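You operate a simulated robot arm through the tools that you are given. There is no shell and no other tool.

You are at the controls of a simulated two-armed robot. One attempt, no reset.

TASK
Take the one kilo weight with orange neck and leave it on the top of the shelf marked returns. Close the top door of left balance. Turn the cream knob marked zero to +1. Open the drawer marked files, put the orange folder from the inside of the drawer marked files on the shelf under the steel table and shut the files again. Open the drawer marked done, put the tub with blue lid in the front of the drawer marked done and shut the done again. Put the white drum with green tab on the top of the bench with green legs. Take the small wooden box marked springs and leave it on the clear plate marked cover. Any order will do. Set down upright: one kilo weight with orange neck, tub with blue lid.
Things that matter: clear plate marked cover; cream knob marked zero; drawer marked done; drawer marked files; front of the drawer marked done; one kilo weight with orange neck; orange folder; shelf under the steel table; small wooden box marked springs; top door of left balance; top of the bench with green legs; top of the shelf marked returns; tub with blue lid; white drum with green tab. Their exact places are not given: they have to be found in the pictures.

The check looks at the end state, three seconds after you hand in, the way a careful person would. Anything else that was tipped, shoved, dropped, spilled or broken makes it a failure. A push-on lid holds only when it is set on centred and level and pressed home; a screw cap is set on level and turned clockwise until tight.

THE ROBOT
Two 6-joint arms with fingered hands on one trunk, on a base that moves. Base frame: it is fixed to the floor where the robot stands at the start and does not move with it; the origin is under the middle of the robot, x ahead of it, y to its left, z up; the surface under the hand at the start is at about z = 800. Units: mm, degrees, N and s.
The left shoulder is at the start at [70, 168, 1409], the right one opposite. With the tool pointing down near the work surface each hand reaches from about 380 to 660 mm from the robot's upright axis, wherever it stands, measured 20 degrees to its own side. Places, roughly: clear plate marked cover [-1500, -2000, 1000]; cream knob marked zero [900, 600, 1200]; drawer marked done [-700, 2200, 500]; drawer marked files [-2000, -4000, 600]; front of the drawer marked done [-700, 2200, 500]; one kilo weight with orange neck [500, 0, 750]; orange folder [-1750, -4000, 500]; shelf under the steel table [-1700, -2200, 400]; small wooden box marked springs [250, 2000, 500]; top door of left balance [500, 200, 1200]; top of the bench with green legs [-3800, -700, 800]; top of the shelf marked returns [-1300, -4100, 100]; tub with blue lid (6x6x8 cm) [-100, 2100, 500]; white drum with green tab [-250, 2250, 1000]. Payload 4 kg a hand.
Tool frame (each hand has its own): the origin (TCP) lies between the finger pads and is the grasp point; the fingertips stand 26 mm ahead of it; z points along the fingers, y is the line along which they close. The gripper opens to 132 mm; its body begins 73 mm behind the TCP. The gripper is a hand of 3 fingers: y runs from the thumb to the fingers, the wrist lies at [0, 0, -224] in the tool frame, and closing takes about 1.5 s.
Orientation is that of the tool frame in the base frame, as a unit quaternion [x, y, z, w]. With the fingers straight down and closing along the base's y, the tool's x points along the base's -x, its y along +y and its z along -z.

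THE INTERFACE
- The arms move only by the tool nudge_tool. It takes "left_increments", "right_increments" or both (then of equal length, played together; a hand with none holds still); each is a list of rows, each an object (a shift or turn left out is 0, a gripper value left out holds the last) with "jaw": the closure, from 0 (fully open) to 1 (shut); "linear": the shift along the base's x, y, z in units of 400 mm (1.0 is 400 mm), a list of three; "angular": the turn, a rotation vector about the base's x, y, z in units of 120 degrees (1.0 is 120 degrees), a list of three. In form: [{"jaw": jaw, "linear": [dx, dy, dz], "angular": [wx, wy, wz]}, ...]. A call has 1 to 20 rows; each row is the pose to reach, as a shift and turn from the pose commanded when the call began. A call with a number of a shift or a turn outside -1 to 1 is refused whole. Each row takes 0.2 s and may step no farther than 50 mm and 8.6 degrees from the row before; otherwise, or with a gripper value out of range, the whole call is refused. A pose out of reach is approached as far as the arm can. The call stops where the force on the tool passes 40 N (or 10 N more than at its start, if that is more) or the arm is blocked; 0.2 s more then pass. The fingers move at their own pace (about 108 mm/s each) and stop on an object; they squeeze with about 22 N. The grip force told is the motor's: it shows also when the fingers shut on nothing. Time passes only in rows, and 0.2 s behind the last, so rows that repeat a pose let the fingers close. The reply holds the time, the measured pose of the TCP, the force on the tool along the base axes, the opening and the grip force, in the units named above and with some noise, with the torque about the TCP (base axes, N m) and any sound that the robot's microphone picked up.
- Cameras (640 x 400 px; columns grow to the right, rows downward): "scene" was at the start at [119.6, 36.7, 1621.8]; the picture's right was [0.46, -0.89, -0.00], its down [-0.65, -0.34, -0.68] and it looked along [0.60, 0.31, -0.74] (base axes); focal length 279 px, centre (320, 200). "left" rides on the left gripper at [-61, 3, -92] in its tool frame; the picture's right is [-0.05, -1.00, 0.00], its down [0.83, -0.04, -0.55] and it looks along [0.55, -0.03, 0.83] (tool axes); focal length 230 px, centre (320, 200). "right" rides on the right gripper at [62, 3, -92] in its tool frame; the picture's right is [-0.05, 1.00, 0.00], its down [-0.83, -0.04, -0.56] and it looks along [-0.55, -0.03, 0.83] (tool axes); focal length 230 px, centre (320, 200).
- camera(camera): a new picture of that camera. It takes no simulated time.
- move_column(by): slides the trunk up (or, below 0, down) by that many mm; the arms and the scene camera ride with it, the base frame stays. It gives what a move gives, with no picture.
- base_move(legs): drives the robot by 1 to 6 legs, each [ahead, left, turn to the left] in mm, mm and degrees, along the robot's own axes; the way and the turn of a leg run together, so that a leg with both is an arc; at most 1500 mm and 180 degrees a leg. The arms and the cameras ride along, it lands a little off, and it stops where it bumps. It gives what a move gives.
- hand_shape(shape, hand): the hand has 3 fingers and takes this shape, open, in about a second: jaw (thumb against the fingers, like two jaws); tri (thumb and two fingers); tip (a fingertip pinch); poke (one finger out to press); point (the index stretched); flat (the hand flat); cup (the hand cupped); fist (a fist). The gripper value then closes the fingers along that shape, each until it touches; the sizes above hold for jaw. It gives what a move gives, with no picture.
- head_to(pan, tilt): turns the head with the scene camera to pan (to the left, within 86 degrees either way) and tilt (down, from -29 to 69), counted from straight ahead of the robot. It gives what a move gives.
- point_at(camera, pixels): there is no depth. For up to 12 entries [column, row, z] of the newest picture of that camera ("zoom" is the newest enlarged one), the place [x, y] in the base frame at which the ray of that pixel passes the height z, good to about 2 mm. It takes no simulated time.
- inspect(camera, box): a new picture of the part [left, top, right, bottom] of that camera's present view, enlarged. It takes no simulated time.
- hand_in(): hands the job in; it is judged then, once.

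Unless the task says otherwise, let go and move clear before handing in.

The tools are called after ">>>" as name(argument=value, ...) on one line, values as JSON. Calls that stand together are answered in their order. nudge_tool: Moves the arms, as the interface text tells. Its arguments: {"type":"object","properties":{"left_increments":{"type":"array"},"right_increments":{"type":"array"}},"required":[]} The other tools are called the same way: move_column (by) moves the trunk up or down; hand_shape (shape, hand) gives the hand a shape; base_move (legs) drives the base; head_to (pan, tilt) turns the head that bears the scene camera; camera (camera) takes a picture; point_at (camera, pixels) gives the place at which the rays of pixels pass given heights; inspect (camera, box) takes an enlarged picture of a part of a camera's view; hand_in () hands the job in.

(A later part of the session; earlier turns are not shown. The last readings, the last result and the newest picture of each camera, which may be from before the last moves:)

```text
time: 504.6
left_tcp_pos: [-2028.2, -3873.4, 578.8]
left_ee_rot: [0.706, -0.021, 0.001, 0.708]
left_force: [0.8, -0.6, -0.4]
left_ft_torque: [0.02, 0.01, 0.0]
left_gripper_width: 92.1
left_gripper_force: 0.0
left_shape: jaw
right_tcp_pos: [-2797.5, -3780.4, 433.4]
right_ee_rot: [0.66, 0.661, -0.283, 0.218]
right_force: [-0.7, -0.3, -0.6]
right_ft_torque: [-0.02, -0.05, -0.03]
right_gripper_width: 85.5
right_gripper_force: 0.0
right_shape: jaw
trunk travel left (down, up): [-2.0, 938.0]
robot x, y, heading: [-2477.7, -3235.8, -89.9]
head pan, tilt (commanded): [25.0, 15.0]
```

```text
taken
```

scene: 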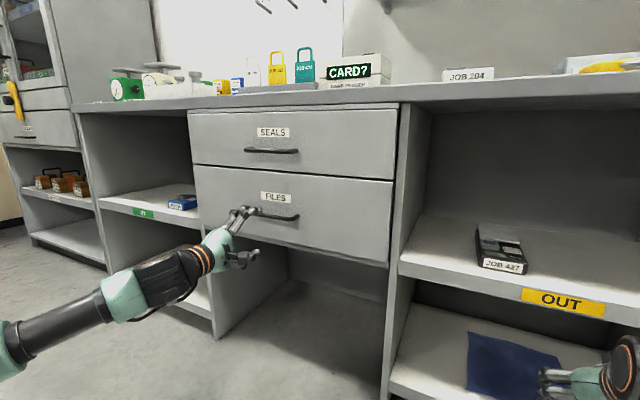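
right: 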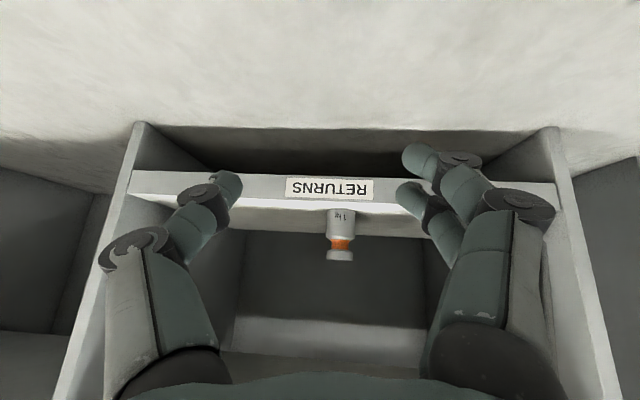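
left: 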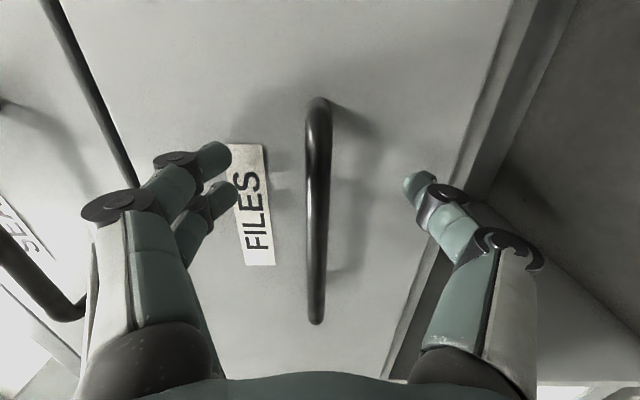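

Geometry from the bar's apparent size shows the TCP is at the bar now. Close the grip.

>>> nudge_tool(left_increments=[{"jaw": 0.5}, {"jaw": 0.8}, {"jaw": 1}, {"jaw": 1}, {"jaw": 1}, {"jaw": 1}, {"jaw": 1}])

>>> base_move(legs=[[-120, 0, 0]])

>>> camera(camera="scene")

```text
time: 506.2
left_tcp_pos: [-2027.9, -3873.0, 578.6]
left_ee_rot: [0.707, -0.023, 0.001, 0.707]
left_force: [-1.1, -1.4, -2.4]
left_ft_torque: [0.04, 0.02, -0.02]
left_gripper_width: 0.0
left_gripper_force: 21.8
left_shape: jaw
right_tcp_pos: [-2800.2, -3781.4, 431.5]
right_ee_rot: [0.66, 0.661, -0.284, 0.217]
right_force: [-0.2, -0.3, -0.5]
right_ft_torque: [0.01, 0.02, 0.01]
right_gripper_width: 85.4
right_gripper_force: 0.0
right_shape: jaw
trunk travel left (down, up): [-2.0, 938.0]
robot x, y, heading: [-2475.9, -3235.8, -90.1]
head pan, tilt (commanded): [25.0, 15.0]
```

```text
time: 507.5
left_tcp_pos: [-2028.4, -3756.2, 579.2]
left_ee_rot: [0.706, -0.022, 0.001, 0.708]
left_force: [0.0, -0.3, 0.4]
left_ft_torque: [0.0, -0.01, 0.0]
left_gripper_width: 0.0
left_gripper_force: 21.5
left_shape: jaw
right_tcp_pos: [-2798.7, -3663.0, 432.6]
right_ee_rot: [0.66, 0.661, -0.283, 0.218]
right_force: [0.3, 0.2, 0.1]
right_ft_torque: [0.03, -0.02, 0.03]
right_gripper_width: 85.9
right_gripper_force: 0.1
right_shape: jaw
trunk travel left (down, up): [-2.0, 938.0]
robot x, y, heading: [-2476.0, -3120.1, -89.7]
head pan, tilt (commanded): [25.0, 15.0]
```

```text
taken
```

scene: 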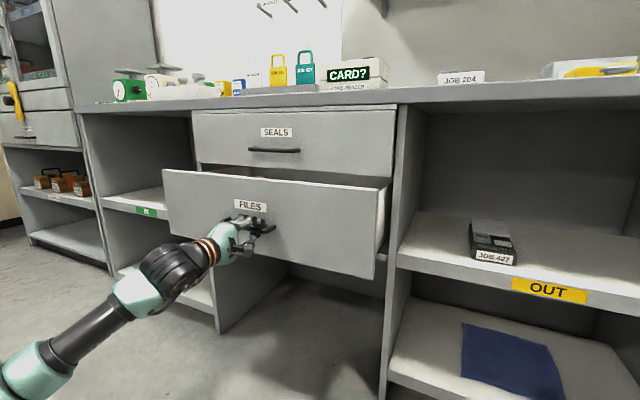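

The drawer moved (~117 mm) and something orange is seen inside. Pull another 130 mm.

>>> base_move(legs=[[-130, 0, 0]])

>>> camera(camera="scene")

>>> camera(camera="left")

```text
time: 508.8
left_tcp_pos: [-2026.0, -3620.8, 579.6]
left_ee_rot: [0.706, -0.021, 0.002, 0.708]
left_force: [-0.3, -0.3, -1.6]
left_ft_torque: [0.02, -0.01, -0.01]
left_gripper_width: 0.0
left_gripper_force: 22.0
left_shape: jaw
right_tcp_pos: [-2798.0, -3530.7, 431.0]
right_ee_rot: [0.658, 0.662, -0.283, 0.218]
right_force: [-0.5, -0.8, -0.3]
right_ft_torque: [-0.02, -0.03, -0.04]
right_gripper_width: 85.8
right_gripper_force: 0.0
right_shape: jaw
trunk travel left (down, up): [-2.0, 938.0]
robot x, y, heading: [-2481.9, -2985.7, -89.4]
head pan, tilt (commanded): [25.0, 15.0]
```

```text
taken
```

scene: 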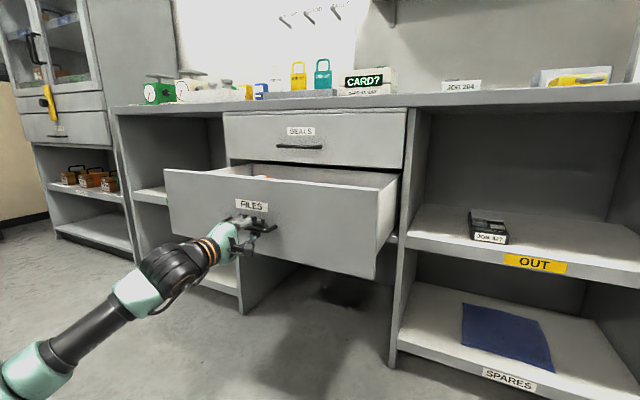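

```text
taken
```

left: 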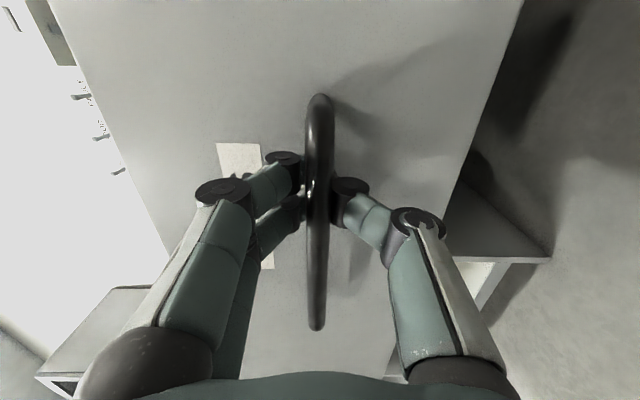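

Open ~250 mm. Release, retract the left hand, raise the trunk and look into the drawer.

>>> nudge_tool(left_increments=[{"jaw": 0.6}, {"jaw": 0.3}, {"jaw": 0.3}, {"jaw": 0.3}, {"jaw": 0.3, "linear": [0, 0.05, 0]}, {"jaw": 0.3, "linear": [0, 0.1, 0]}])

>>> base_move(legs=[[-150, 0, 0]])

>>> move_column(by=400)

>>> head_to(pan=25, tilt=35)

>>> camera(camera="scene")

>>> inspect(camera="scene", box=[200, 130, 420, 310])

```text
time: 510.2
left_tcp_pos: [-2035.2, -3600.1, 582.2]
left_ee_rot: [0.707, -0.023, 0.004, 0.707]
left_force: [0.2, -0.3, 0.3]
left_ft_torque: [-0.03, 0.01, -0.02]
left_gripper_width: 91.9
left_gripper_force: 0.2
left_shape: jaw
left hand out of reach, approached as far as the arm can: row 5, 6
right_tcp_pos: [-2797.9, -3530.2, 432.4]
right_ee_rot: [0.658, 0.663, -0.282, 0.218]
right_force: [-0.9, -0.2, 0.7]
right_ft_torque: [0.02, -0.02, -0.02]
right_gripper_width: 85.5
right_gripper_force: 0.0
right_shape: jaw
trunk travel left (down, up): [-2.0, 938.0]
robot x, y, heading: [-2473.7, -2983.3, -89.3]
head pan, tilt (commanded): [25.0, 15.0]
```

```text
time: 511.6
left_tcp_pos: [-2034.2, -3446.2, 581.8]
left_ee_rot: [0.707, -0.02, 0.002, 0.707]
left_force: [-0.6, -0.1, -0.2]
left_ft_torque: [-0.01, 0.02, 0.0]
left_gripper_width: 92.1
left_gripper_force: 0.1
left_shape: jaw
right_tcp_pos: [-2797.4, -3380.9, 432.0]
right_ee_rot: [0.658, 0.664, -0.282, 0.218]
right_force: [-0.1, -0.5, 0.4]
right_ft_torque: [-0.03, 0.04, 0.01]
right_gripper_width: 85.3
right_gripper_force: 0.0
right_shape: jaw
trunk travel left (down, up): [-2.0, 938.0]
robot x, y, heading: [-2479.4, -2831.0, -89.2]
head pan, tilt (commanded): [25.0, 15.0]
```

```text
time: 515.4
left_tcp_pos: [-2034.2, -3446.8, 980.0]
left_ee_rot: [0.707, -0.019, 0.005, 0.707]
left_force: [-0.1, 0.4, -1.1]
left_ft_torque: [0.04, 0.01, -0.01]
left_gripper_width: 91.9
left_gripper_force: 0.1
left_shape: jaw
right_tcp_pos: [-2797.5, -3379.3, 832.7]
right_ee_rot: [0.657, 0.664, -0.282, 0.219]
right_force: [-0.2, -0.6, 0.0]
right_ft_torque: [0.03, 0.04, -0.03]
right_gripper_width: 85.5
right_gripper_force: 0.1
right_shape: jaw
trunk travel left (down, up): [-402.0, 538.0]
robot x, y, heading: [-2476.7, -2829.2, -89.6]
head pan, tilt (commanded): [25.0, 15.0]
```

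```text
time: 516.2
left_tcp_pos: [-2034.1, -3445.6, 982.0]
left_ee_rot: [0.707, -0.019, 0.003, 0.707]
left_force: [1.5, -0.2, 0.1]
left_ft_torque: [0.02, -0.01, -0.04]
left_gripper_width: 91.9
left_gripper_force: 0.1
left_shape: jaw
right_tcp_pos: [-2797.3, -3380.5, 831.4]
right_ee_rot: [0.657, 0.664, -0.282, 0.219]
right_force: [-0.5, -0.4, -0.2]
right_ft_torque: [-0.04, 0.01, -0.01]
right_gripper_width: 85.7
right_gripper_force: 0.0
right_shape: jaw
trunk travel left (down, up): [-402.0, 538.0]
robot x, y, heading: [-2475.2, -2832.5, -89.5]
head pan, tilt (commanded): [25.0, 35.0]
```

```text
taken
```

scene: 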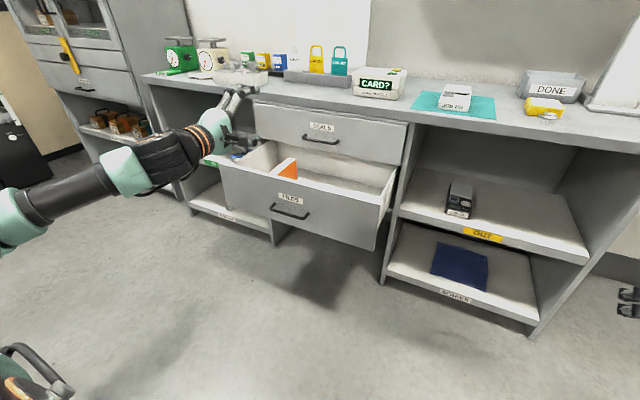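

```text
2.22 times, centred on (310, 220) of scene
```

zoom: 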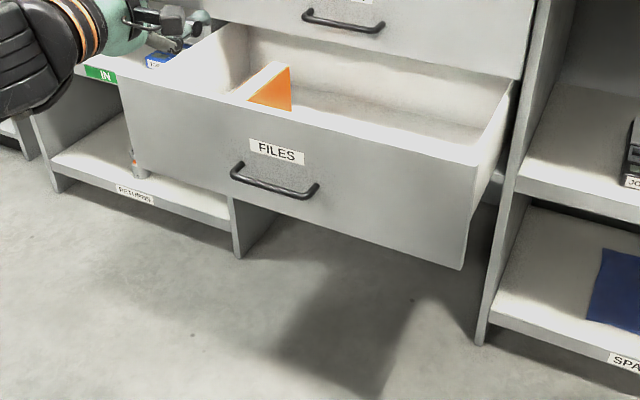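

>>> point_at(camera="scene", pixels=[[287, 165, 600], [287, 165, 650], [297, 158, 640], [279, 172, 640], [366, 205, 660], [222, 163, 660], [300, 183, 660]])

```text
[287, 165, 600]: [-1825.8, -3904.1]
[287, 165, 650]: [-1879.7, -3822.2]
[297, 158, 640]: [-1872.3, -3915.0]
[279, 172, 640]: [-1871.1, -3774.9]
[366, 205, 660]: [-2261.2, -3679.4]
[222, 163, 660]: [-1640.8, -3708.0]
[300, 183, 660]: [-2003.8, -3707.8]
```

Folder stands front-to-back at x≈−1872, y≈−3775…−3915 in the drawer. Bring the right hand back to fingers-down in front.

>>> move_column(by=100)

>>> nudge_tool(right_increments=[{"linear": [0.06, -0.045, -0.06], "angular": [0.0576, -0.0072, -0.0008]}, {"linear": [0.125, -0.09, -0.125], "angular": [0.1152, -0.0145, -0.0016]}, {"linear": [0.19, -0.14, -0.19], "angular": [0.1728, -0.0217, -0.0024]}, {"linear": [0.25, -0.185, -0.25], "angular": [0.2304, -0.0289, -0.0032]}, {"linear": [0.315, -0.23, -0.315], "angular": [0.288, -0.0362, -0.004]}, {"linear": [0.38, -0.28, -0.38], "angular": [0.3456, -0.0434, -0.0048]}, {"linear": [0.38, -0.28, -0.38], "angular": [0.3456, -0.0434, -0.0048]}])

>>> base_move(legs=[[0, 775, 0]])

>>> head_to(pan=-10, tilt=40)

>>> camera(camera="scene")

>>> camera(camera="right")

```text
time: 517.5
left_tcp_pos: [-2034.1, -3446.3, 1082.0]
left_ee_rot: [0.707, -0.02, 0.005, 0.707]
left_force: [0.1, 0.0, 0.0]
left_ft_torque: [0.0, -0.01, -0.03]
left_gripper_width: 92.1
left_gripper_force: 0.1
left_shape: jaw
right_tcp_pos: [-2796.5, -3379.8, 932.5]
right_ee_rot: [0.657, 0.664, -0.282, 0.218]
right_force: [0.1, -0.5, -0.6]
right_ft_torque: [0.0, 0.0, 0.02]
right_gripper_width: 85.6
right_gripper_force: 0.1
right_shape: jaw
trunk travel left (down, up): [-502.0, 438.0]
robot x, y, heading: [-2473.1, -2831.8, -89.7]
head pan, tilt (commanded): [25.0, 35.0]
```

```text
time: 519.1
left_tcp_pos: [-2034.8, -3445.6, 1082.2]
left_ee_rot: [0.707, -0.021, 0.004, 0.707]
left_force: [0.2, -0.1, 0.0]
left_ft_torque: [-0.01, 0.03, 0.0]
left_gripper_width: 92.0
left_gripper_force: 0.1
left_shape: jaw
right_tcp_pos: [-2646.8, -3491.5, 782.6]
right_ee_rot: [0.707, 0.707, -0.001, 0.0]
right_force: [-0.1, 0.9, -0.4]
right_ft_torque: [-0.01, 0.0, -0.01]
right_gripper_width: 85.6
right_gripper_force: 0.0
right_shape: jaw
right hand out of reach, approached as far as the arm can: row 1, 2, 3, 4, 5
trunk travel left (down, up): [-502.0, 438.0]
robot x, y, heading: [-2474.6, -2833.1, -89.5]
head pan, tilt (commanded): [25.0, 35.0]
```

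```text
time: 521.5
left_tcp_pos: [-1714.1, -3441.8, 1080.0]
left_ee_rot: [0.707, -0.013, 0.006, 0.707]
left_force: [0.8, -0.8, 0.7]
left_ft_torque: [-0.01, 0.02, 0.0]
left_gripper_width: 92.1
left_gripper_force: 0.1
left_shape: jaw
right_tcp_pos: [-2327.3, -3492.9, 782.7]
right_ee_rot: [0.703, 0.711, -0.002, -0.002]
right_force: [0.2, -0.6, 0.6]
right_ft_torque: [0.03, 0.02, -0.04]
right_gripper_width: 85.5
right_gripper_force: 0.2
right_shape: jaw
trunk travel left (down, up): [-502.0, 438.0]
robot x, y, heading: [-2165.3, -2832.3, -88.6]
head pan, tilt (commanded): [25.0, 35.0]
stopped in leg 1: the robot was blocked; the commanded pose is now the measured one
```

```text
time: 522.5
left_tcp_pos: [-1717.9, -3440.8, 1081.9]
left_ee_rot: [0.706, -0.015, 0.008, 0.708]
left_force: [0.2, -0.6, 0.6]
left_ft_torque: [0.0, 0.04, -0.03]
left_gripper_width: 92.2
left_gripper_force: 0.0
left_shape: jaw
right_tcp_pos: [-2329.8, -3494.1, 782.2]
right_ee_rot: [0.704, 0.71, 0.0, -0.001]
right_force: [-0.1, 0.1, -0.3]
right_ft_torque: [0.02, -0.03, 0.01]
right_gripper_width: 85.6
right_gripper_force: 0.0
right_shape: jaw
trunk travel left (down, up): [-502.0, 438.0]
robot x, y, heading: [-2167.3, -2829.2, -88.9]
head pan, tilt (commanded): [-10.0, 40.0]
```

```text
taken
```

scene: 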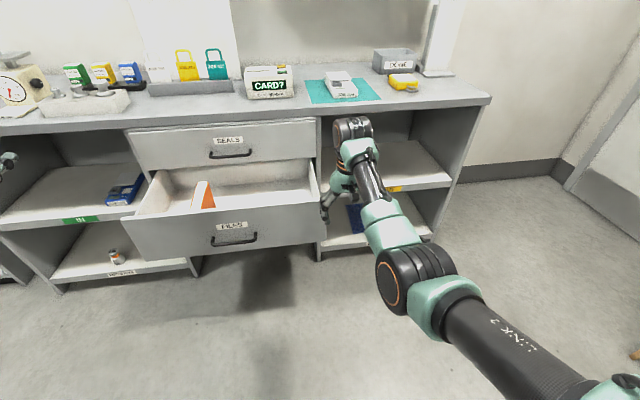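

```text
taken
```

right: 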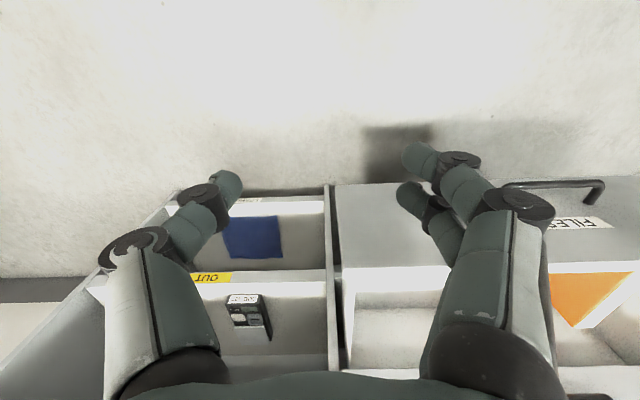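

The base bumped the steel table's leg region (y too close). Move away −x, then go south before shifting +x.

>>> base_move(legs=[[0, -60, 0], [290, 0, -1]])

>>> camera(camera="scene")

```text
time: 525.0
left_tcp_pos: [-1778.4, -3739.2, 1080.8]
left_ee_rot: [0.707, -0.02, 0.004, 0.707]
left_force: [0.0, -0.1, 0.4]
left_ft_torque: [0.03, 0.02, 0.01]
left_gripper_width: 92.3
left_gripper_force: 0.1
left_shape: jaw
right_tcp_pos: [-2392.2, -3784.4, 780.8]
right_ee_rot: [0.707, 0.707, 0.0, -0.001]
right_force: [-0.3, -0.4, 0.1]
right_ft_torque: [0.03, 0.02, -0.01]
right_gripper_width: 85.5
right_gripper_force: 0.0
right_shape: jaw
trunk travel left (down, up): [-502.0, 438.0]
robot x, y, heading: [-2223.4, -3122.8, -89.2]
head pan, tilt (commanded): [-10.0, 40.0]
```

```text
taken
```

scene: 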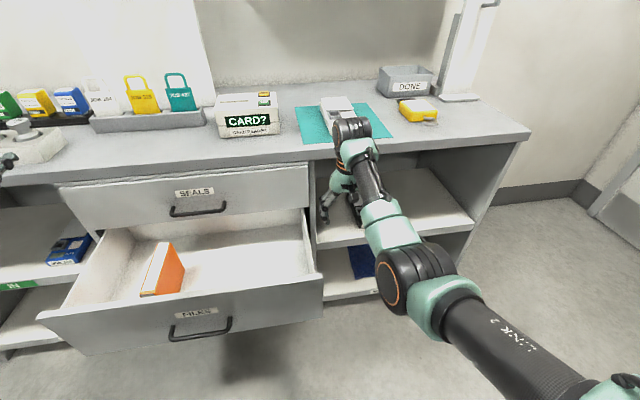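

>>> inspect(camera="scene", box=[100, 210, 240, 320])

>>> point_at(camera="scene", pixels=[[160, 243, 650], [172, 245, 650], [142, 293, 650], [155, 295, 650], [160, 243, 700], [142, 293, 700]])

```text
3.64 times, centred on (170, 265) of scene
```

zoom: 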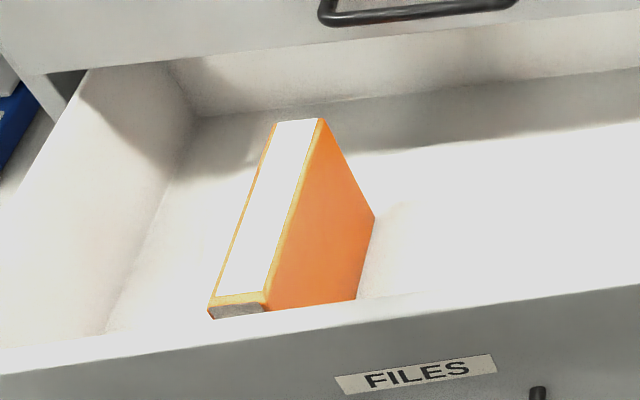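

```text
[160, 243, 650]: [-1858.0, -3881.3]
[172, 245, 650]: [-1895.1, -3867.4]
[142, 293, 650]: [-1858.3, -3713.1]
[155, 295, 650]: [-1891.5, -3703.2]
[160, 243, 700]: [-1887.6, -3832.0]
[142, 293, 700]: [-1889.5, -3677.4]
```

Folder ≈35 mm thick, x −1858…−1893. Shift the base +516 mm in x so the right hand is above it.

>>> base_move(legs=[[0, 516, 0]])

>>> camera(camera="right")

>>> camera(camera="scene")

```text
time: 528.0
left_tcp_pos: [-1266.5, -3734.1, 1081.7]
left_ee_rot: [0.707, -0.02, 0.004, 0.707]
left_force: [0.3, 0.6, -0.8]
left_ft_torque: [-0.02, 0.02, 0.01]
left_gripper_width: 92.1
left_gripper_force: 0.0
left_shape: jaw
right_tcp_pos: [-1881.4, -3778.8, 780.8]
right_ee_rot: [0.707, 0.707, -0.002, -0.001]
right_force: [-0.8, 0.4, -0.5]
right_ft_torque: [-0.02, 0.0, -0.01]
right_gripper_width: 85.6
right_gripper_force: 0.1
right_shape: jaw
trunk travel left (down, up): [-502.0, 438.0]
robot x, y, heading: [-1712.6, -3120.2, -89.3]
head pan, tilt (commanded): [-10.0, 40.0]
```

```text
taken
```

right: 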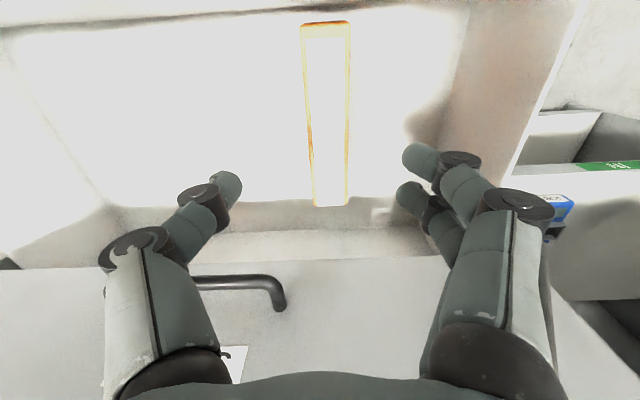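

```text
taken
```

scene: 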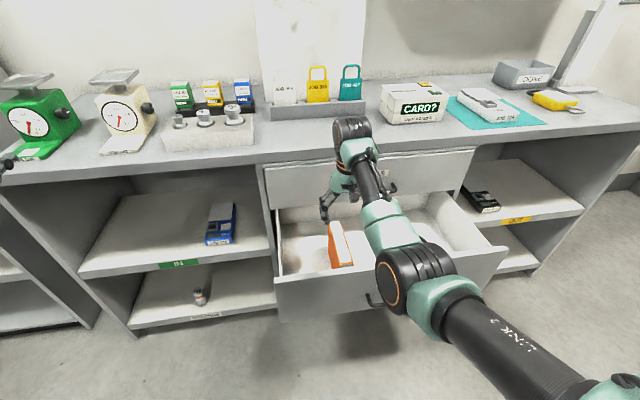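

>>> inspect(camera="scene", box=[300, 200, 380, 290])

>>> point_at(camera="right", pixels=[[325, 25, 620], [325, 25, 660], [325, 25, 700], [330, 204, 620], [330, 204, 660], [330, 204, 700], [302, 60, 660], [351, 60, 660], [312, 195, 660], [349, 195, 660]])

```text
4.44 times, centred on (340, 245) of scene
```

zoom: 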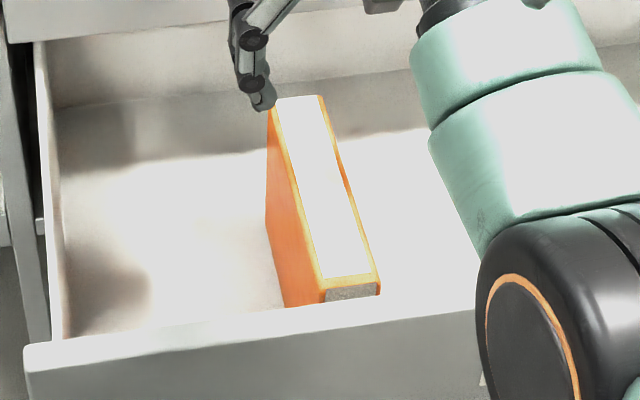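

```text
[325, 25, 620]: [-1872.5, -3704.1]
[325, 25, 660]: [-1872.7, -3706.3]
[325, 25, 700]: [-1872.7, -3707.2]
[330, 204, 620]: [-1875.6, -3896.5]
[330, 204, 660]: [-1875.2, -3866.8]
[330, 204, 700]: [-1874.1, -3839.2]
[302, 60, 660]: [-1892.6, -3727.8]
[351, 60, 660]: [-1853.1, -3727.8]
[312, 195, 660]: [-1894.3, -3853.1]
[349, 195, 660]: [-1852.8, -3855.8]
```

>>> point_at(camera="zoom", pixels=[[350, 281, 620], [350, 281, 660], [350, 281, 700], [297, 98, 620], [297, 98, 660], [200, 335, 660], [200, 315, 660]])

```text
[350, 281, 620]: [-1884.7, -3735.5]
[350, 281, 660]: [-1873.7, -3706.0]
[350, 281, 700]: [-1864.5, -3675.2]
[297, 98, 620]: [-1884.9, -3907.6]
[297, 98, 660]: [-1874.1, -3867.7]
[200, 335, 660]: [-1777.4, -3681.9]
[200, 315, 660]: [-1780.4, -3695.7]
```

Folder top z≈660, y −3706…−3867, x≈−1873, 40 mm thick. Lower the hand to TCP 640 around it and grip.

>>> nudge_tool(right_increments=[{"linear": [0.01, -0.01, -0.1]}, {"linear": [0.02, -0.02, -0.2]}, {"linear": [0.02, -0.02, -0.3]}, {"linear": [0.02, -0.02, -0.355]}])

>>> camera(camera="right")

```text
time: 529.0
left_tcp_pos: [-1267.6, -3733.1, 1080.8]
left_ee_rot: [0.707, -0.019, 0.004, 0.707]
left_force: [-0.1, -0.2, -0.5]
left_ft_torque: [0.0, -0.01, 0.0]
left_gripper_width: 92.0
left_gripper_force: 0.0
left_shape: jaw
right_tcp_pos: [-1870.6, -3789.2, 638.9]
right_ee_rot: [0.707, 0.707, -0.001, -0.001]
right_force: [0.0, -0.4, -0.9]
right_ft_torque: [0.01, 0.01, -0.01]
right_gripper_width: 85.8
right_gripper_force: 0.1
right_shape: jaw
trunk travel left (down, up): [-502.0, 438.0]
robot x, y, heading: [-1713.0, -3119.1, -89.5]
head pan, tilt (commanded): [-10.0, 40.0]
```

```text
taken
```

right: 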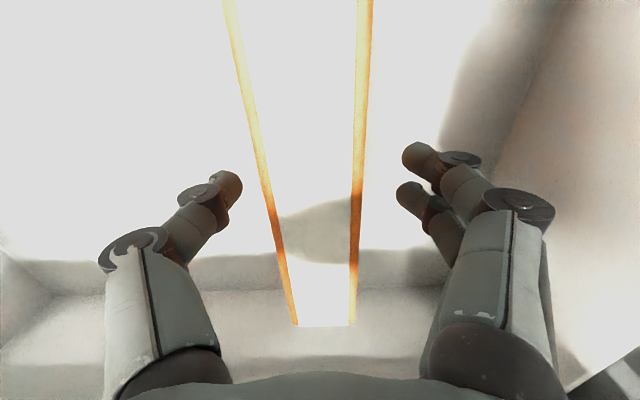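

Folder is between the fingers. Close and lift a little to check.

>>> nudge_tool(right_increments=[{"jaw": 0.6}, {"jaw": 0.8}, {"jaw": 1}, {"jaw": 1}, {"jaw": 1}, {"jaw": 1}])

>>> nudge_tool(right_increments=[{"linear": [0, 0, 0.03]}, {"linear": [0, 0, 0.08]}, {"linear": [0, 0, 0.15]}])

>>> camera(camera="right")

>>> camera(camera="scene")

```text
time: 530.4
left_tcp_pos: [-1267.6, -3733.4, 1081.3]
left_ee_rot: [0.707, -0.02, 0.003, 0.707]
left_force: [0.5, 0.3, 0.4]
left_ft_torque: [0.02, 0.02, -0.01]
left_gripper_width: 91.8
left_gripper_force: 0.1
left_shape: jaw
right_tcp_pos: [-1872.6, -3788.8, 640.2]
right_ee_rot: [0.707, 0.707, 0.0, -0.002]
right_force: [-1.3, -0.5, -0.1]
right_ft_torque: [0.0, 0.08, -0.01]
right_gripper_width: 34.1
right_gripper_force: 21.6
right_shape: jaw
trunk travel left (down, up): [-502.0, 438.0]
robot x, y, heading: [-1709.0, -3123.0, -89.8]
head pan, tilt (commanded): [-10.0, 40.0]
```

```text
time: 531.2
left_tcp_pos: [-1267.1, -3734.5, 1081.9]
left_ee_rot: [0.707, -0.02, 0.004, 0.707]
left_force: [0.5, -0.7, -0.4]
left_ft_torque: [0.02, -0.01, 0.02]
left_gripper_width: 92.1
left_gripper_force: 0.1
left_shape: jaw
right_tcp_pos: [-1872.0, -3785.4, 700.7]
right_ee_rot: [0.708, 0.706, -0.001, -0.002]
right_force: [-0.2, 0.4, -2.9]
right_ft_torque: [-0.02, 0.02, 0.01]
right_gripper_width: 34.1
right_gripper_force: 21.7
right_shape: jaw
trunk travel left (down, up): [-502.0, 438.0]
robot x, y, heading: [-1709.1, -3118.7, -89.2]
head pan, tilt (commanded): [-10.0, 40.0]
```

```text
taken
```

right: 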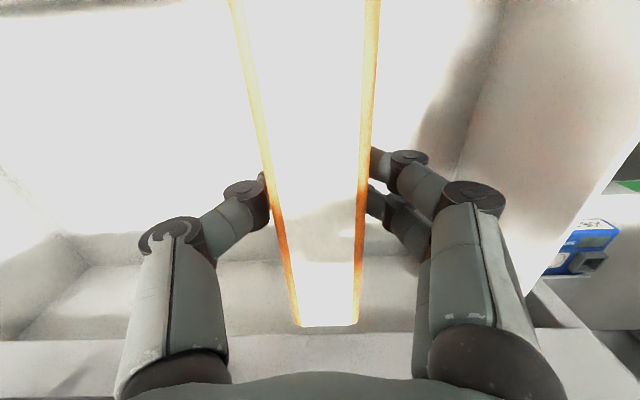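

```text
taken
```

scene: 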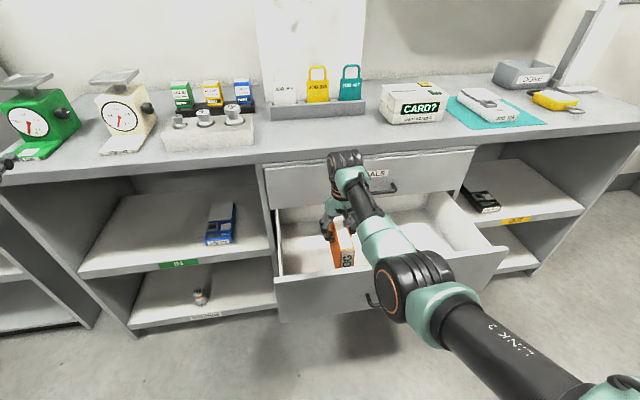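

Folder lifted (34 mm grip). Raise the trunk 250 so it clears the drawer, then back off and view it.

>>> move_column(by=230)

>>> base_move(legs=[[-150, 0, 0]])

>>> camera(camera="scene")

>>> inspect(camera="scene", box=[260, 120, 440, 300])

```text
time: 533.7
left_tcp_pos: [-1267.9, -3734.3, 1312.1]
left_ee_rot: [0.707, -0.02, 0.004, 0.707]
left_force: [0.3, 0.6, -0.2]
left_ft_torque: [-0.03, 0.04, -0.01]
left_gripper_width: 92.1
left_gripper_force: 0.1
left_shape: jaw
right_tcp_pos: [-1872.1, -3786.0, 929.8]
right_ee_rot: [0.707, 0.708, 0.0, -0.001]
right_force: [0.4, -0.2, -3.1]
right_ft_torque: [-0.01, 0.0, -0.01]
right_gripper_width: 34.3
right_gripper_force: 21.9
right_shape: jaw
trunk travel left (down, up): [-732.0, 208.0]
robot x, y, heading: [-1712.6, -3120.7, -89.3]
head pan, tilt (commanded): [-10.0, 40.0]
```

```text
time: 535.0
left_tcp_pos: [-1255.7, -3597.5, 1314.8]
left_ee_rot: [0.705, -0.015, 0.011, 0.709]
left_force: [0.0, 0.3, 0.0]
left_ft_torque: [-0.02, 0.02, 0.04]
left_gripper_width: 92.1
left_gripper_force: 0.0
left_shape: jaw
right_tcp_pos: [-1857.6, -3659.8, 931.6]
right_ee_rot: [0.702, 0.712, 0.0, -0.002]
right_force: [-0.1, 1.4, -3.3]
right_ft_torque: [-0.07, -0.02, 0.01]
right_gripper_width: 34.4
right_gripper_force: 22.2
right_shape: jaw
trunk travel left (down, up): [-732.0, 208.0]
robot x, y, heading: [-1709.1, -2997.8, -88.1]
head pan, tilt (commanded): [-10.0, 40.0]
stopped in leg 1: the robot was blocked; the commanded pose is now the measured one
```

```text
taken
```

scene: 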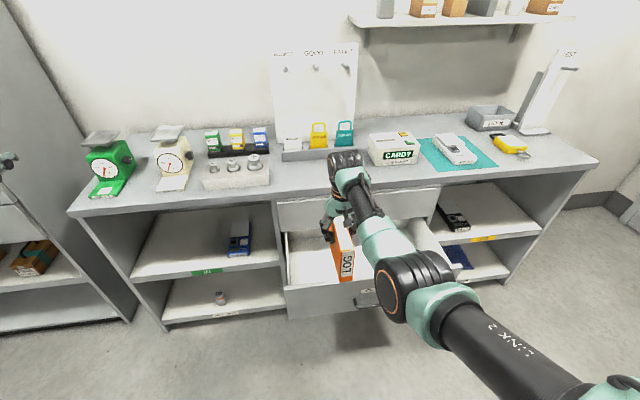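

```text
2.22 times, centred on (350, 210) of scene
```

zoom: 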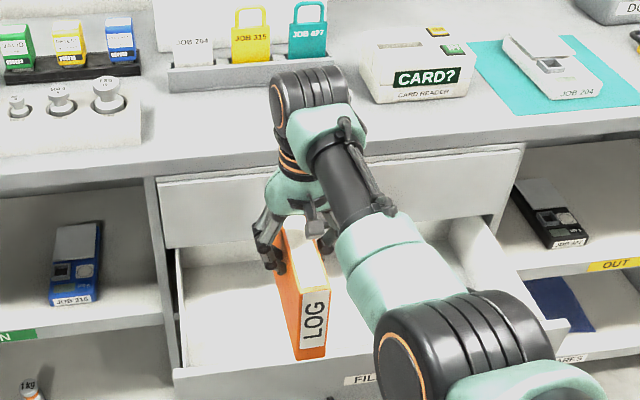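

Blocked at the back by the steel table again; step forward 30 mm. Measure the folder's height from this view.

>>> base_move(legs=[[30, 0, -1]])

>>> inspect(camera="scene", box=[310, 190, 390, 300])

```text
time: 535.9
left_tcp_pos: [-1261.6, -3634.3, 1314.2]
left_ee_rot: [0.706, -0.019, 0.004, 0.708]
left_force: [0.1, 0.5, 1.1]
left_ft_torque: [0.03, -0.01, -0.02]
left_gripper_width: 92.2
left_gripper_force: 0.1
left_shape: jaw
right_tcp_pos: [-1868.4, -3688.0, 933.3]
right_ee_rot: [0.707, 0.707, -0.001, -0.001]
right_force: [0.0, 0.8, -3.4]
right_ft_torque: [0.0, -0.01, 0.01]
right_gripper_width: 34.2
right_gripper_force: 21.8
right_shape: jaw
trunk travel left (down, up): [-732.0, 208.0]
robot x, y, heading: [-1707.8, -3024.2, -89.3]
head pan, tilt (commanded): [-10.0, 40.0]
```

```text
3.64 times, centred on (350, 245) of scene
```

zoom: 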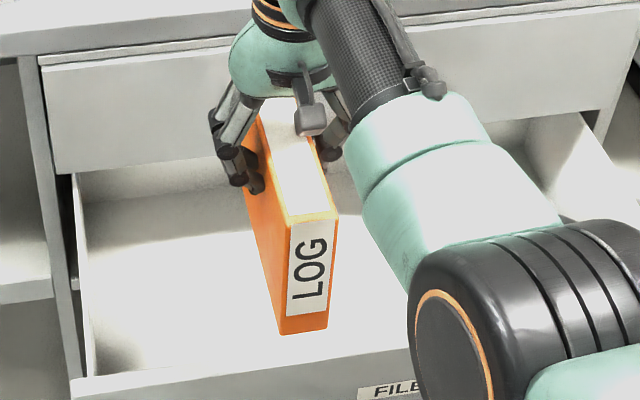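

>>> point_at(camera="zoom", pixels=[[308, 218, 950], [308, 218, 940], [305, 330, 800], [305, 330, 830], [305, 330, 780], [305, 330, 850]])

```text
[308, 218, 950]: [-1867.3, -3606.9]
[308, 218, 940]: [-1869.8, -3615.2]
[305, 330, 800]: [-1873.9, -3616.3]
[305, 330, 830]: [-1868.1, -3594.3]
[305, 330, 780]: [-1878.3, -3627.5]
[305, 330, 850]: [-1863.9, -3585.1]
```

Folder is ~160×137×40 mm. Rather than regrasp, I'll pitch the hand to horizontal so the folder can be slid under the table standing on its end. Pitch −90° about x.

>>> nudge_tool(right_increments=[{"linear": [0, 0.01, 0.01], "angular": [-0.068, 0, 0]}, {"linear": [0, 0.02, 0.02], "angular": [-0.136, 0, 0]}, {"linear": [0, 0.03, 0.03], "angular": [-0.204, 0, 0]}, {"linear": [0, 0.04, 0.04], "angular": [-0.273, 0, 0]}, {"linear": [0, 0.05, 0.05], "angular": [-0.341, 0, 0]}, {"linear": [0, 0.05, 0.06], "angular": [-0.409, 0, 0]}, {"linear": [0, 0.05, 0.07], "angular": [-0.477, 0, 0]}, {"linear": [0, 0.05, 0.08], "angular": [-0.545, 0, 0]}, {"linear": [0, 0.05, 0.09], "angular": [-0.614, 0, 0]}, {"linear": [0, 0.05, 0.1], "angular": [-0.682, 0, 0]}, {"linear": [0, 0.05, 0.1], "angular": [-0.75, 0, 0]}])

>>> camera(camera="scene")

>>> camera(camera="right")

```text
time: 538.3
left_tcp_pos: [-1262.8, -3639.6, 1311.6]
left_ee_rot: [0.707, -0.02, 0.004, 0.707]
left_force: [0.4, -1.0, -0.6]
left_ft_torque: [-0.04, 0.0, -0.04]
left_gripper_width: 91.9
left_gripper_force: 0.2
left_shape: jaw
right_tcp_pos: [-1875.1, -3673.8, 971.9]
right_ee_rot: [-0.492, -0.505, 0.507, -0.496]
right_force: [0.5, -0.3, -2.8]
right_ft_torque: [0.15, -0.01, -0.01]
right_gripper_width: 34.0
right_gripper_force: 21.6
right_shape: jaw
trunk travel left (down, up): [-732.0, 208.0]
robot x, y, heading: [-1709.5, -3025.4, -89.5]
head pan, tilt (commanded): [-10.0, 40.0]
```

```text
taken
```

scene: 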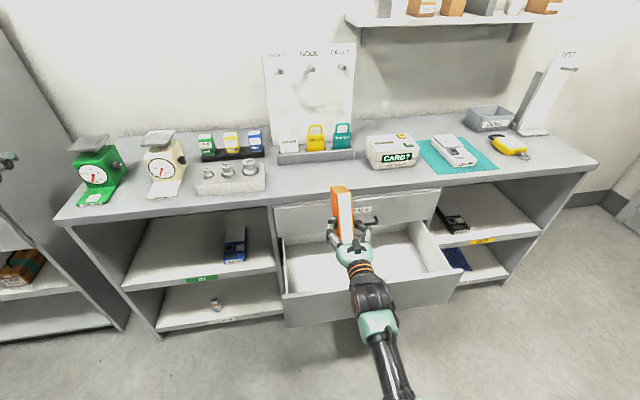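

```text
taken
```

right: 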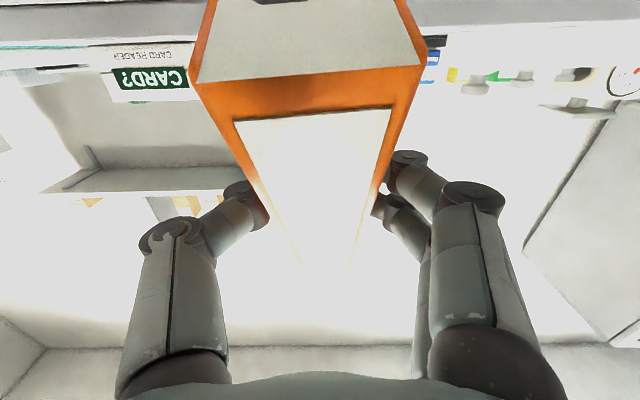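

Folder is held pointing forward. Drive west around to the steel table's west side: heading 0 at about (−2900,−2230).

>>> base_move(legs=[[55, 0, -0.5], [0, -1180, 0], [0, 0, 90]])

>>> base_move(legs=[[0, 800, 0]])

>>> head_to(pan=-5, tilt=35)

>>> camera(camera="scene")

```text
time: 548.7
left_tcp_pos: [-2267.4, -2662.5, 1310.5]
left_ee_rot: [0.529, 0.47, 0.487, 0.512]
left_force: [0.0, -0.1, -0.8]
left_ft_torque: [0.01, -0.01, 0.0]
left_gripper_width: 92.1
left_gripper_force: 0.0
left_shape: jaw
right_tcp_pos: [-2275.6, -3276.7, 968.1]
right_ee_rot: [0.014, 0.709, -0.031, 0.705]
right_force: [-0.5, -0.8, -3.8]
right_ft_torque: [0.04, 0.16, 0.02]
right_gripper_width: 34.1
right_gripper_force: 21.9
right_shape: jaw
trunk travel left (down, up): [-732.0, 208.0]
robot x, y, heading: [-2905.5, -3069.2, -3.0]
head pan, tilt (commanded): [-10.0, 40.0]
```

```text
time: 553.1
left_tcp_pos: [-2248.8, -1821.7, 1311.7]
left_ee_rot: [0.521, 0.478, 0.495, 0.505]
left_force: [0.2, -0.4, -0.4]
left_ft_torque: [-0.02, 0.0, 0.02]
left_gripper_width: 92.2
left_gripper_force: 0.1
left_shape: jaw
right_tcp_pos: [-2238.4, -2433.1, 967.6]
right_ee_rot: [0.003, 0.709, -0.021, 0.705]
right_force: [0.3, 0.4, -2.7]
right_ft_torque: [0.03, 0.16, -0.01]
right_gripper_width: 33.8
right_gripper_force: 21.9
right_shape: jaw
trunk travel left (down, up): [-732.0, 208.0]
robot x, y, heading: [-2876.6, -2247.5, -1.3]
head pan, tilt (commanded): [-10.0, 40.0]
```

```text
time: 553.7
left_tcp_pos: [-2249.7, -1821.3, 1311.0]
left_ee_rot: [0.521, 0.478, 0.495, 0.505]
left_force: [0.3, -1.1, 0.4]
left_ft_torque: [0.0, 0.0, 0.0]
left_gripper_width: 92.4
left_gripper_force: 0.0
left_shape: jaw
right_tcp_pos: [-2237.0, -2433.0, 966.8]
right_ee_rot: [0.004, 0.709, -0.022, 0.705]
right_force: [1.0, 0.5, -3.4]
right_ft_torque: [0.0, 0.17, 0.03]
right_gripper_width: 34.3
right_gripper_force: 22.5
right_shape: jaw
trunk travel left (down, up): [-732.0, 208.0]
robot x, y, heading: [-2877.4, -2239.0, -1.3]
head pan, tilt (commanded): [-5.0, 35.0]
```

```text
taken
```

scene: 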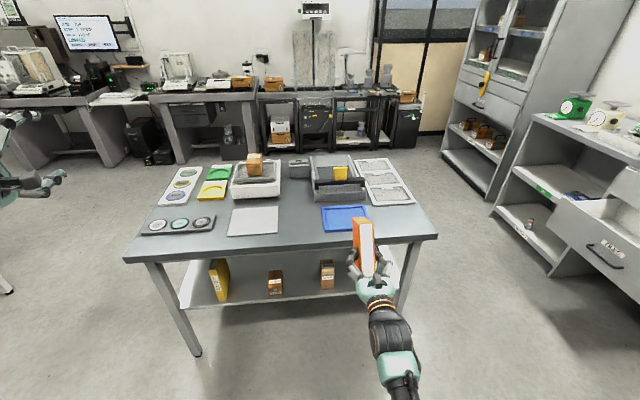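

Springs still stands on the cover plate. Zoom on the shelf to choose a free spot.

>>> inspect(camera="scene", box=[170, 230, 430, 330])

>>> inspect(camera="scene", box=[220, 140, 310, 220])

>>> point_at(camera="scene", pixels=[[220, 302, 400], [276, 294, 400], [327, 287, 400], [300, 300, 400], [250, 306, 400], [300, 300, 350], [130, 258, 820], [430, 238, 820], [197, 355, 0]])

```text
2.46 times, centred on (300, 280) of scene
```

zoom: 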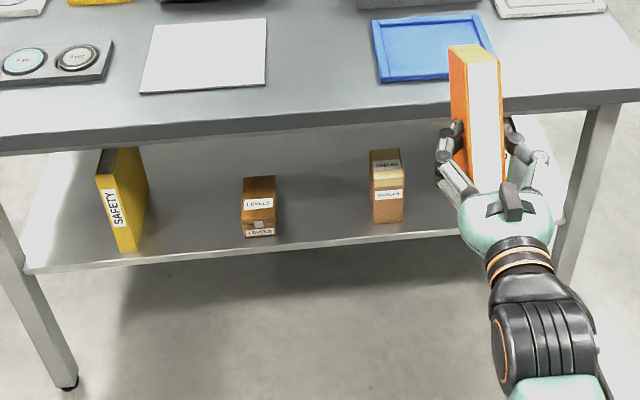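

```text
5.00 times, centred on (265, 180) of scene
```

zoom: 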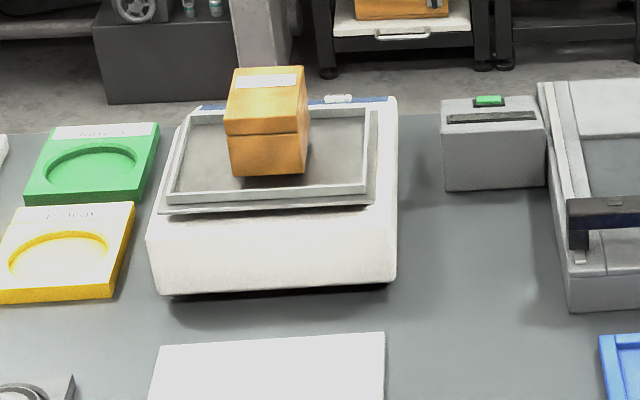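

```text
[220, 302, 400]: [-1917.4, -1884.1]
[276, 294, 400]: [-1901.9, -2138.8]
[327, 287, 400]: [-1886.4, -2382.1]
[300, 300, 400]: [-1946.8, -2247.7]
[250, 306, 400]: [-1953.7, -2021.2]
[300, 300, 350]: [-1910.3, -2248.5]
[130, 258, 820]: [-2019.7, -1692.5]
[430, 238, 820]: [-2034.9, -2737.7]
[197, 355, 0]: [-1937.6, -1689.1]
```

Springs box sits fully within the plate frame. Free gap on the shelf between LEVELS and LABELS at y≈−2255. Raise the left hand, lower the trunk 400, and measure the shelf height.

>>> nudge_tool(left_increments=[{"linear": [0, 0, 0.1]}, {"linear": [0, 0, 0.2]}, {"linear": [0, 0, 0.3]}, {"linear": [0, 0, 0.4]}])

>>> move_column(by=-400)

>>> head_to(pan=-5, tilt=20)

>>> camera(camera="scene")

>>> inspect(camera="scene", box=[170, 190, 430, 330])

```text
time: 554.7
left_tcp_pos: [-2247.0, -1821.0, 1472.3]
left_ee_rot: [0.522, 0.477, 0.494, 0.505]
left_force: [0.2, 0.5, 0.3]
left_ft_torque: [-0.05, 0.03, 0.0]
left_gripper_width: 92.1
left_gripper_force: 0.1
left_shape: jaw
right_tcp_pos: [-2237.9, -2434.5, 966.5]
right_ee_rot: [0.003, 0.709, -0.02, 0.705]
right_force: [0.1, 0.2, -3.9]
right_ft_torque: [0.01, 0.14, -0.01]
right_gripper_width: 33.7
right_gripper_force: 21.6
right_shape: jaw
trunk travel left (down, up): [-732.0, 208.0]
robot x, y, heading: [-2878.6, -2245.7, -1.1]
head pan, tilt (commanded): [-5.0, 35.0]
```

```text
time: 558.5
left_tcp_pos: [-2248.1, -1819.3, 1070.6]
left_ee_rot: [0.521, 0.477, 0.495, 0.505]
left_force: [0.0, 0.9, 0.2]
left_ft_torque: [0.02, 0.01, -0.02]
left_gripper_width: 92.0
left_gripper_force: 0.0
left_shape: jaw
right_tcp_pos: [-2237.9, -2433.4, 566.5]
right_ee_rot: [0.003, 0.709, -0.022, 0.705]
right_force: [0.1, 0.0, -4.4]
right_ft_torque: [-0.01, 0.15, -0.04]
right_gripper_width: 33.8
right_gripper_force: 22.0
right_shape: jaw
trunk travel left (down, up): [-332.0, 608.0]
robot x, y, heading: [-2880.9, -2243.5, -1.1]
head pan, tilt (commanded): [-5.0, 35.0]
```

```text
time: 559.3
left_tcp_pos: [-2247.5, -1818.9, 1071.1]
left_ee_rot: [0.522, 0.478, 0.495, 0.505]
left_force: [0.7, 0.0, -0.4]
left_ft_torque: [-0.04, 0.02, 0.0]
left_gripper_width: 92.2
left_gripper_force: 0.1
left_shape: jaw
right_tcp_pos: [-2237.9, -2434.5, 568.6]
right_ee_rot: [0.004, 0.709, -0.021, 0.705]
right_force: [0.8, -1.4, -3.3]
right_ft_torque: [-0.03, 0.15, 0.02]
right_gripper_width: 33.7
right_gripper_force: 21.9
right_shape: jaw
trunk travel left (down, up): [-332.0, 608.0]
robot x, y, heading: [-2878.5, -2245.8, -1.2]
head pan, tilt (commanded): [-5.0, 20.0]
```

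```text
taken
```

scene: 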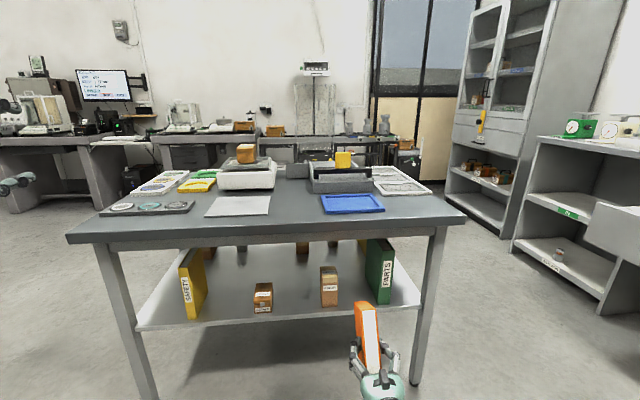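

```text
2.46 times, centred on (300, 260) of scene
```

zoom: 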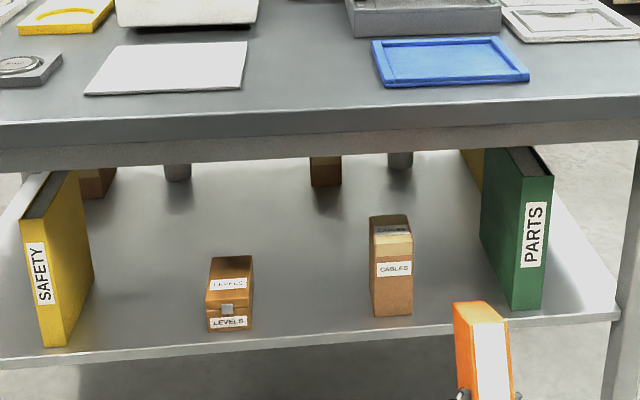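

>>> point_at(camera="scene", pixels=[[296, 317, 300], [296, 317, 350], [296, 317, 400], [264, 312, 350], [264, 312, 400], [329, 306, 350], [329, 306, 400], [296, 222, 800], [296, 222, 820], [250, 239, 750]])

```text
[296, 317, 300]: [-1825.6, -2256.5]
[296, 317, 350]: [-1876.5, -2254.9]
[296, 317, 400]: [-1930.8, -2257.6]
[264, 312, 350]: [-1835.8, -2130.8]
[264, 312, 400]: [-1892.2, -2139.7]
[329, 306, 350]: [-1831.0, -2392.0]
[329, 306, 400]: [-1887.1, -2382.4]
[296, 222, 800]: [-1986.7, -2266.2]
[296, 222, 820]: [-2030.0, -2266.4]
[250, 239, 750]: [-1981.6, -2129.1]
```

Shelf z≈425–445. Shift base +179 in y and advance 250 first, then check.

>>> base_move(legs=[[0, 175, 1.2], [240, 0, 0]])

>>> camera(camera="right")

>>> camera(camera="scene")

```text
time: 562.2
left_tcp_pos: [-2024.8, -1621.4, 1070.5]
left_ee_rot: [0.516, 0.485, 0.501, 0.498]
left_force: [0.5, 0.5, 0.2]
left_ft_torque: [0.04, -0.01, 0.0]
left_gripper_width: 92.1
left_gripper_force: 0.0
left_shape: jaw
right_tcp_pos: [-2000.8, -2236.2, 567.6]
right_ee_rot: [-0.005, 0.709, -0.012, 0.705]
right_force: [0.7, -0.8, -2.7]
right_ft_torque: [0.01, 0.11, 0.03]
right_gripper_width: 34.0
right_gripper_force: 22.3
right_shape: jaw
trunk travel left (down, up): [-332.0, 608.0]
robot x, y, heading: [-2645.5, -2063.6, 0.2]
head pan, tilt (commanded): [-5.0, 20.0]
```

```text
taken
```

right: 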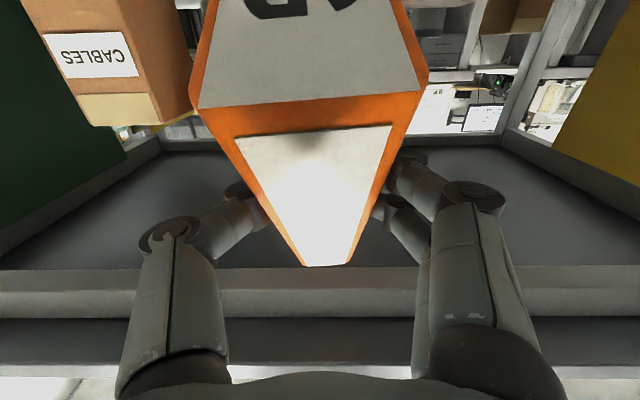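

```text
taken
```

scene: 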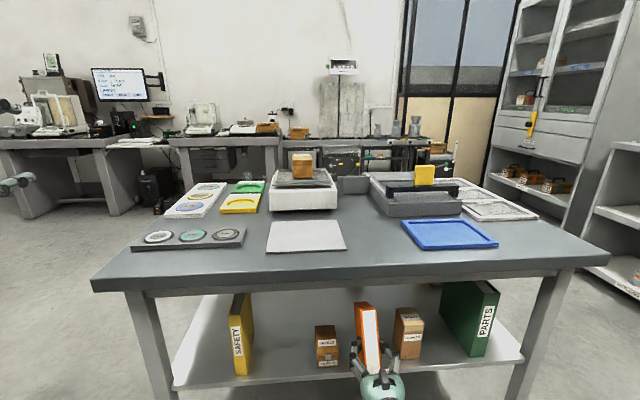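

Folder lines up between LEVELS and CABLES. Shift −20 in y and advance 95 mm.

>>> base_move(legs=[[0, -20, 0], [95, 0, 0]])

>>> camera(camera="scene")

>>> inspect(camera="scene", box=[290, 270, 450, 400])

```text
time: 563.7
left_tcp_pos: [-1927.0, -1640.3, 1070.7]
left_ee_rot: [0.515, 0.484, 0.5, 0.5]
left_force: [0.0, 0.3, 0.2]
left_ft_torque: [-0.04, -0.01, 0.03]
left_gripper_width: 92.1
left_gripper_force: 0.0
left_shape: jaw
right_tcp_pos: [-1903.4, -2255.9, 566.6]
right_ee_rot: [-0.005, 0.709, -0.014, 0.705]
right_force: [0.1, 0.8, -3.8]
right_ft_torque: [0.0, 0.13, -0.01]
right_gripper_width: 33.8
right_gripper_force: 22.0
right_shape: jaw
trunk travel left (down, up): [-332.0, 608.0]
robot x, y, heading: [-2548.3, -2079.7, 0.1]
head pan, tilt (commanded): [-5.0, 20.0]
```

```text
taken
```

scene: 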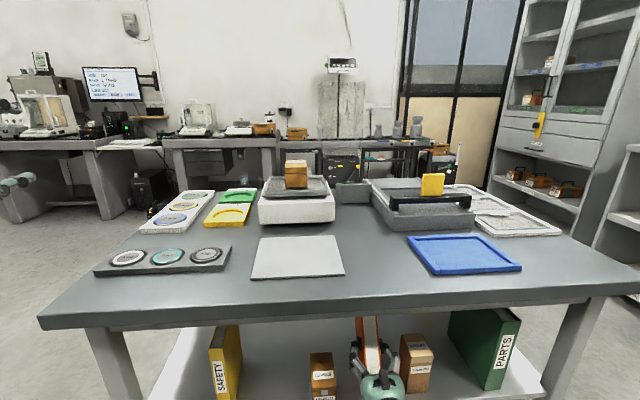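

```text
3.08 times, centred on (370, 335) of scene
```

zoom: 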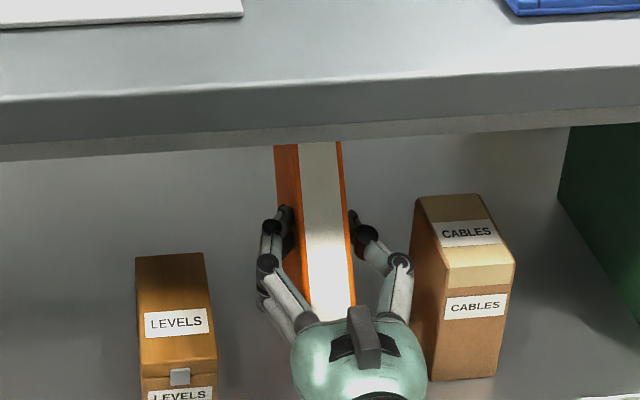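

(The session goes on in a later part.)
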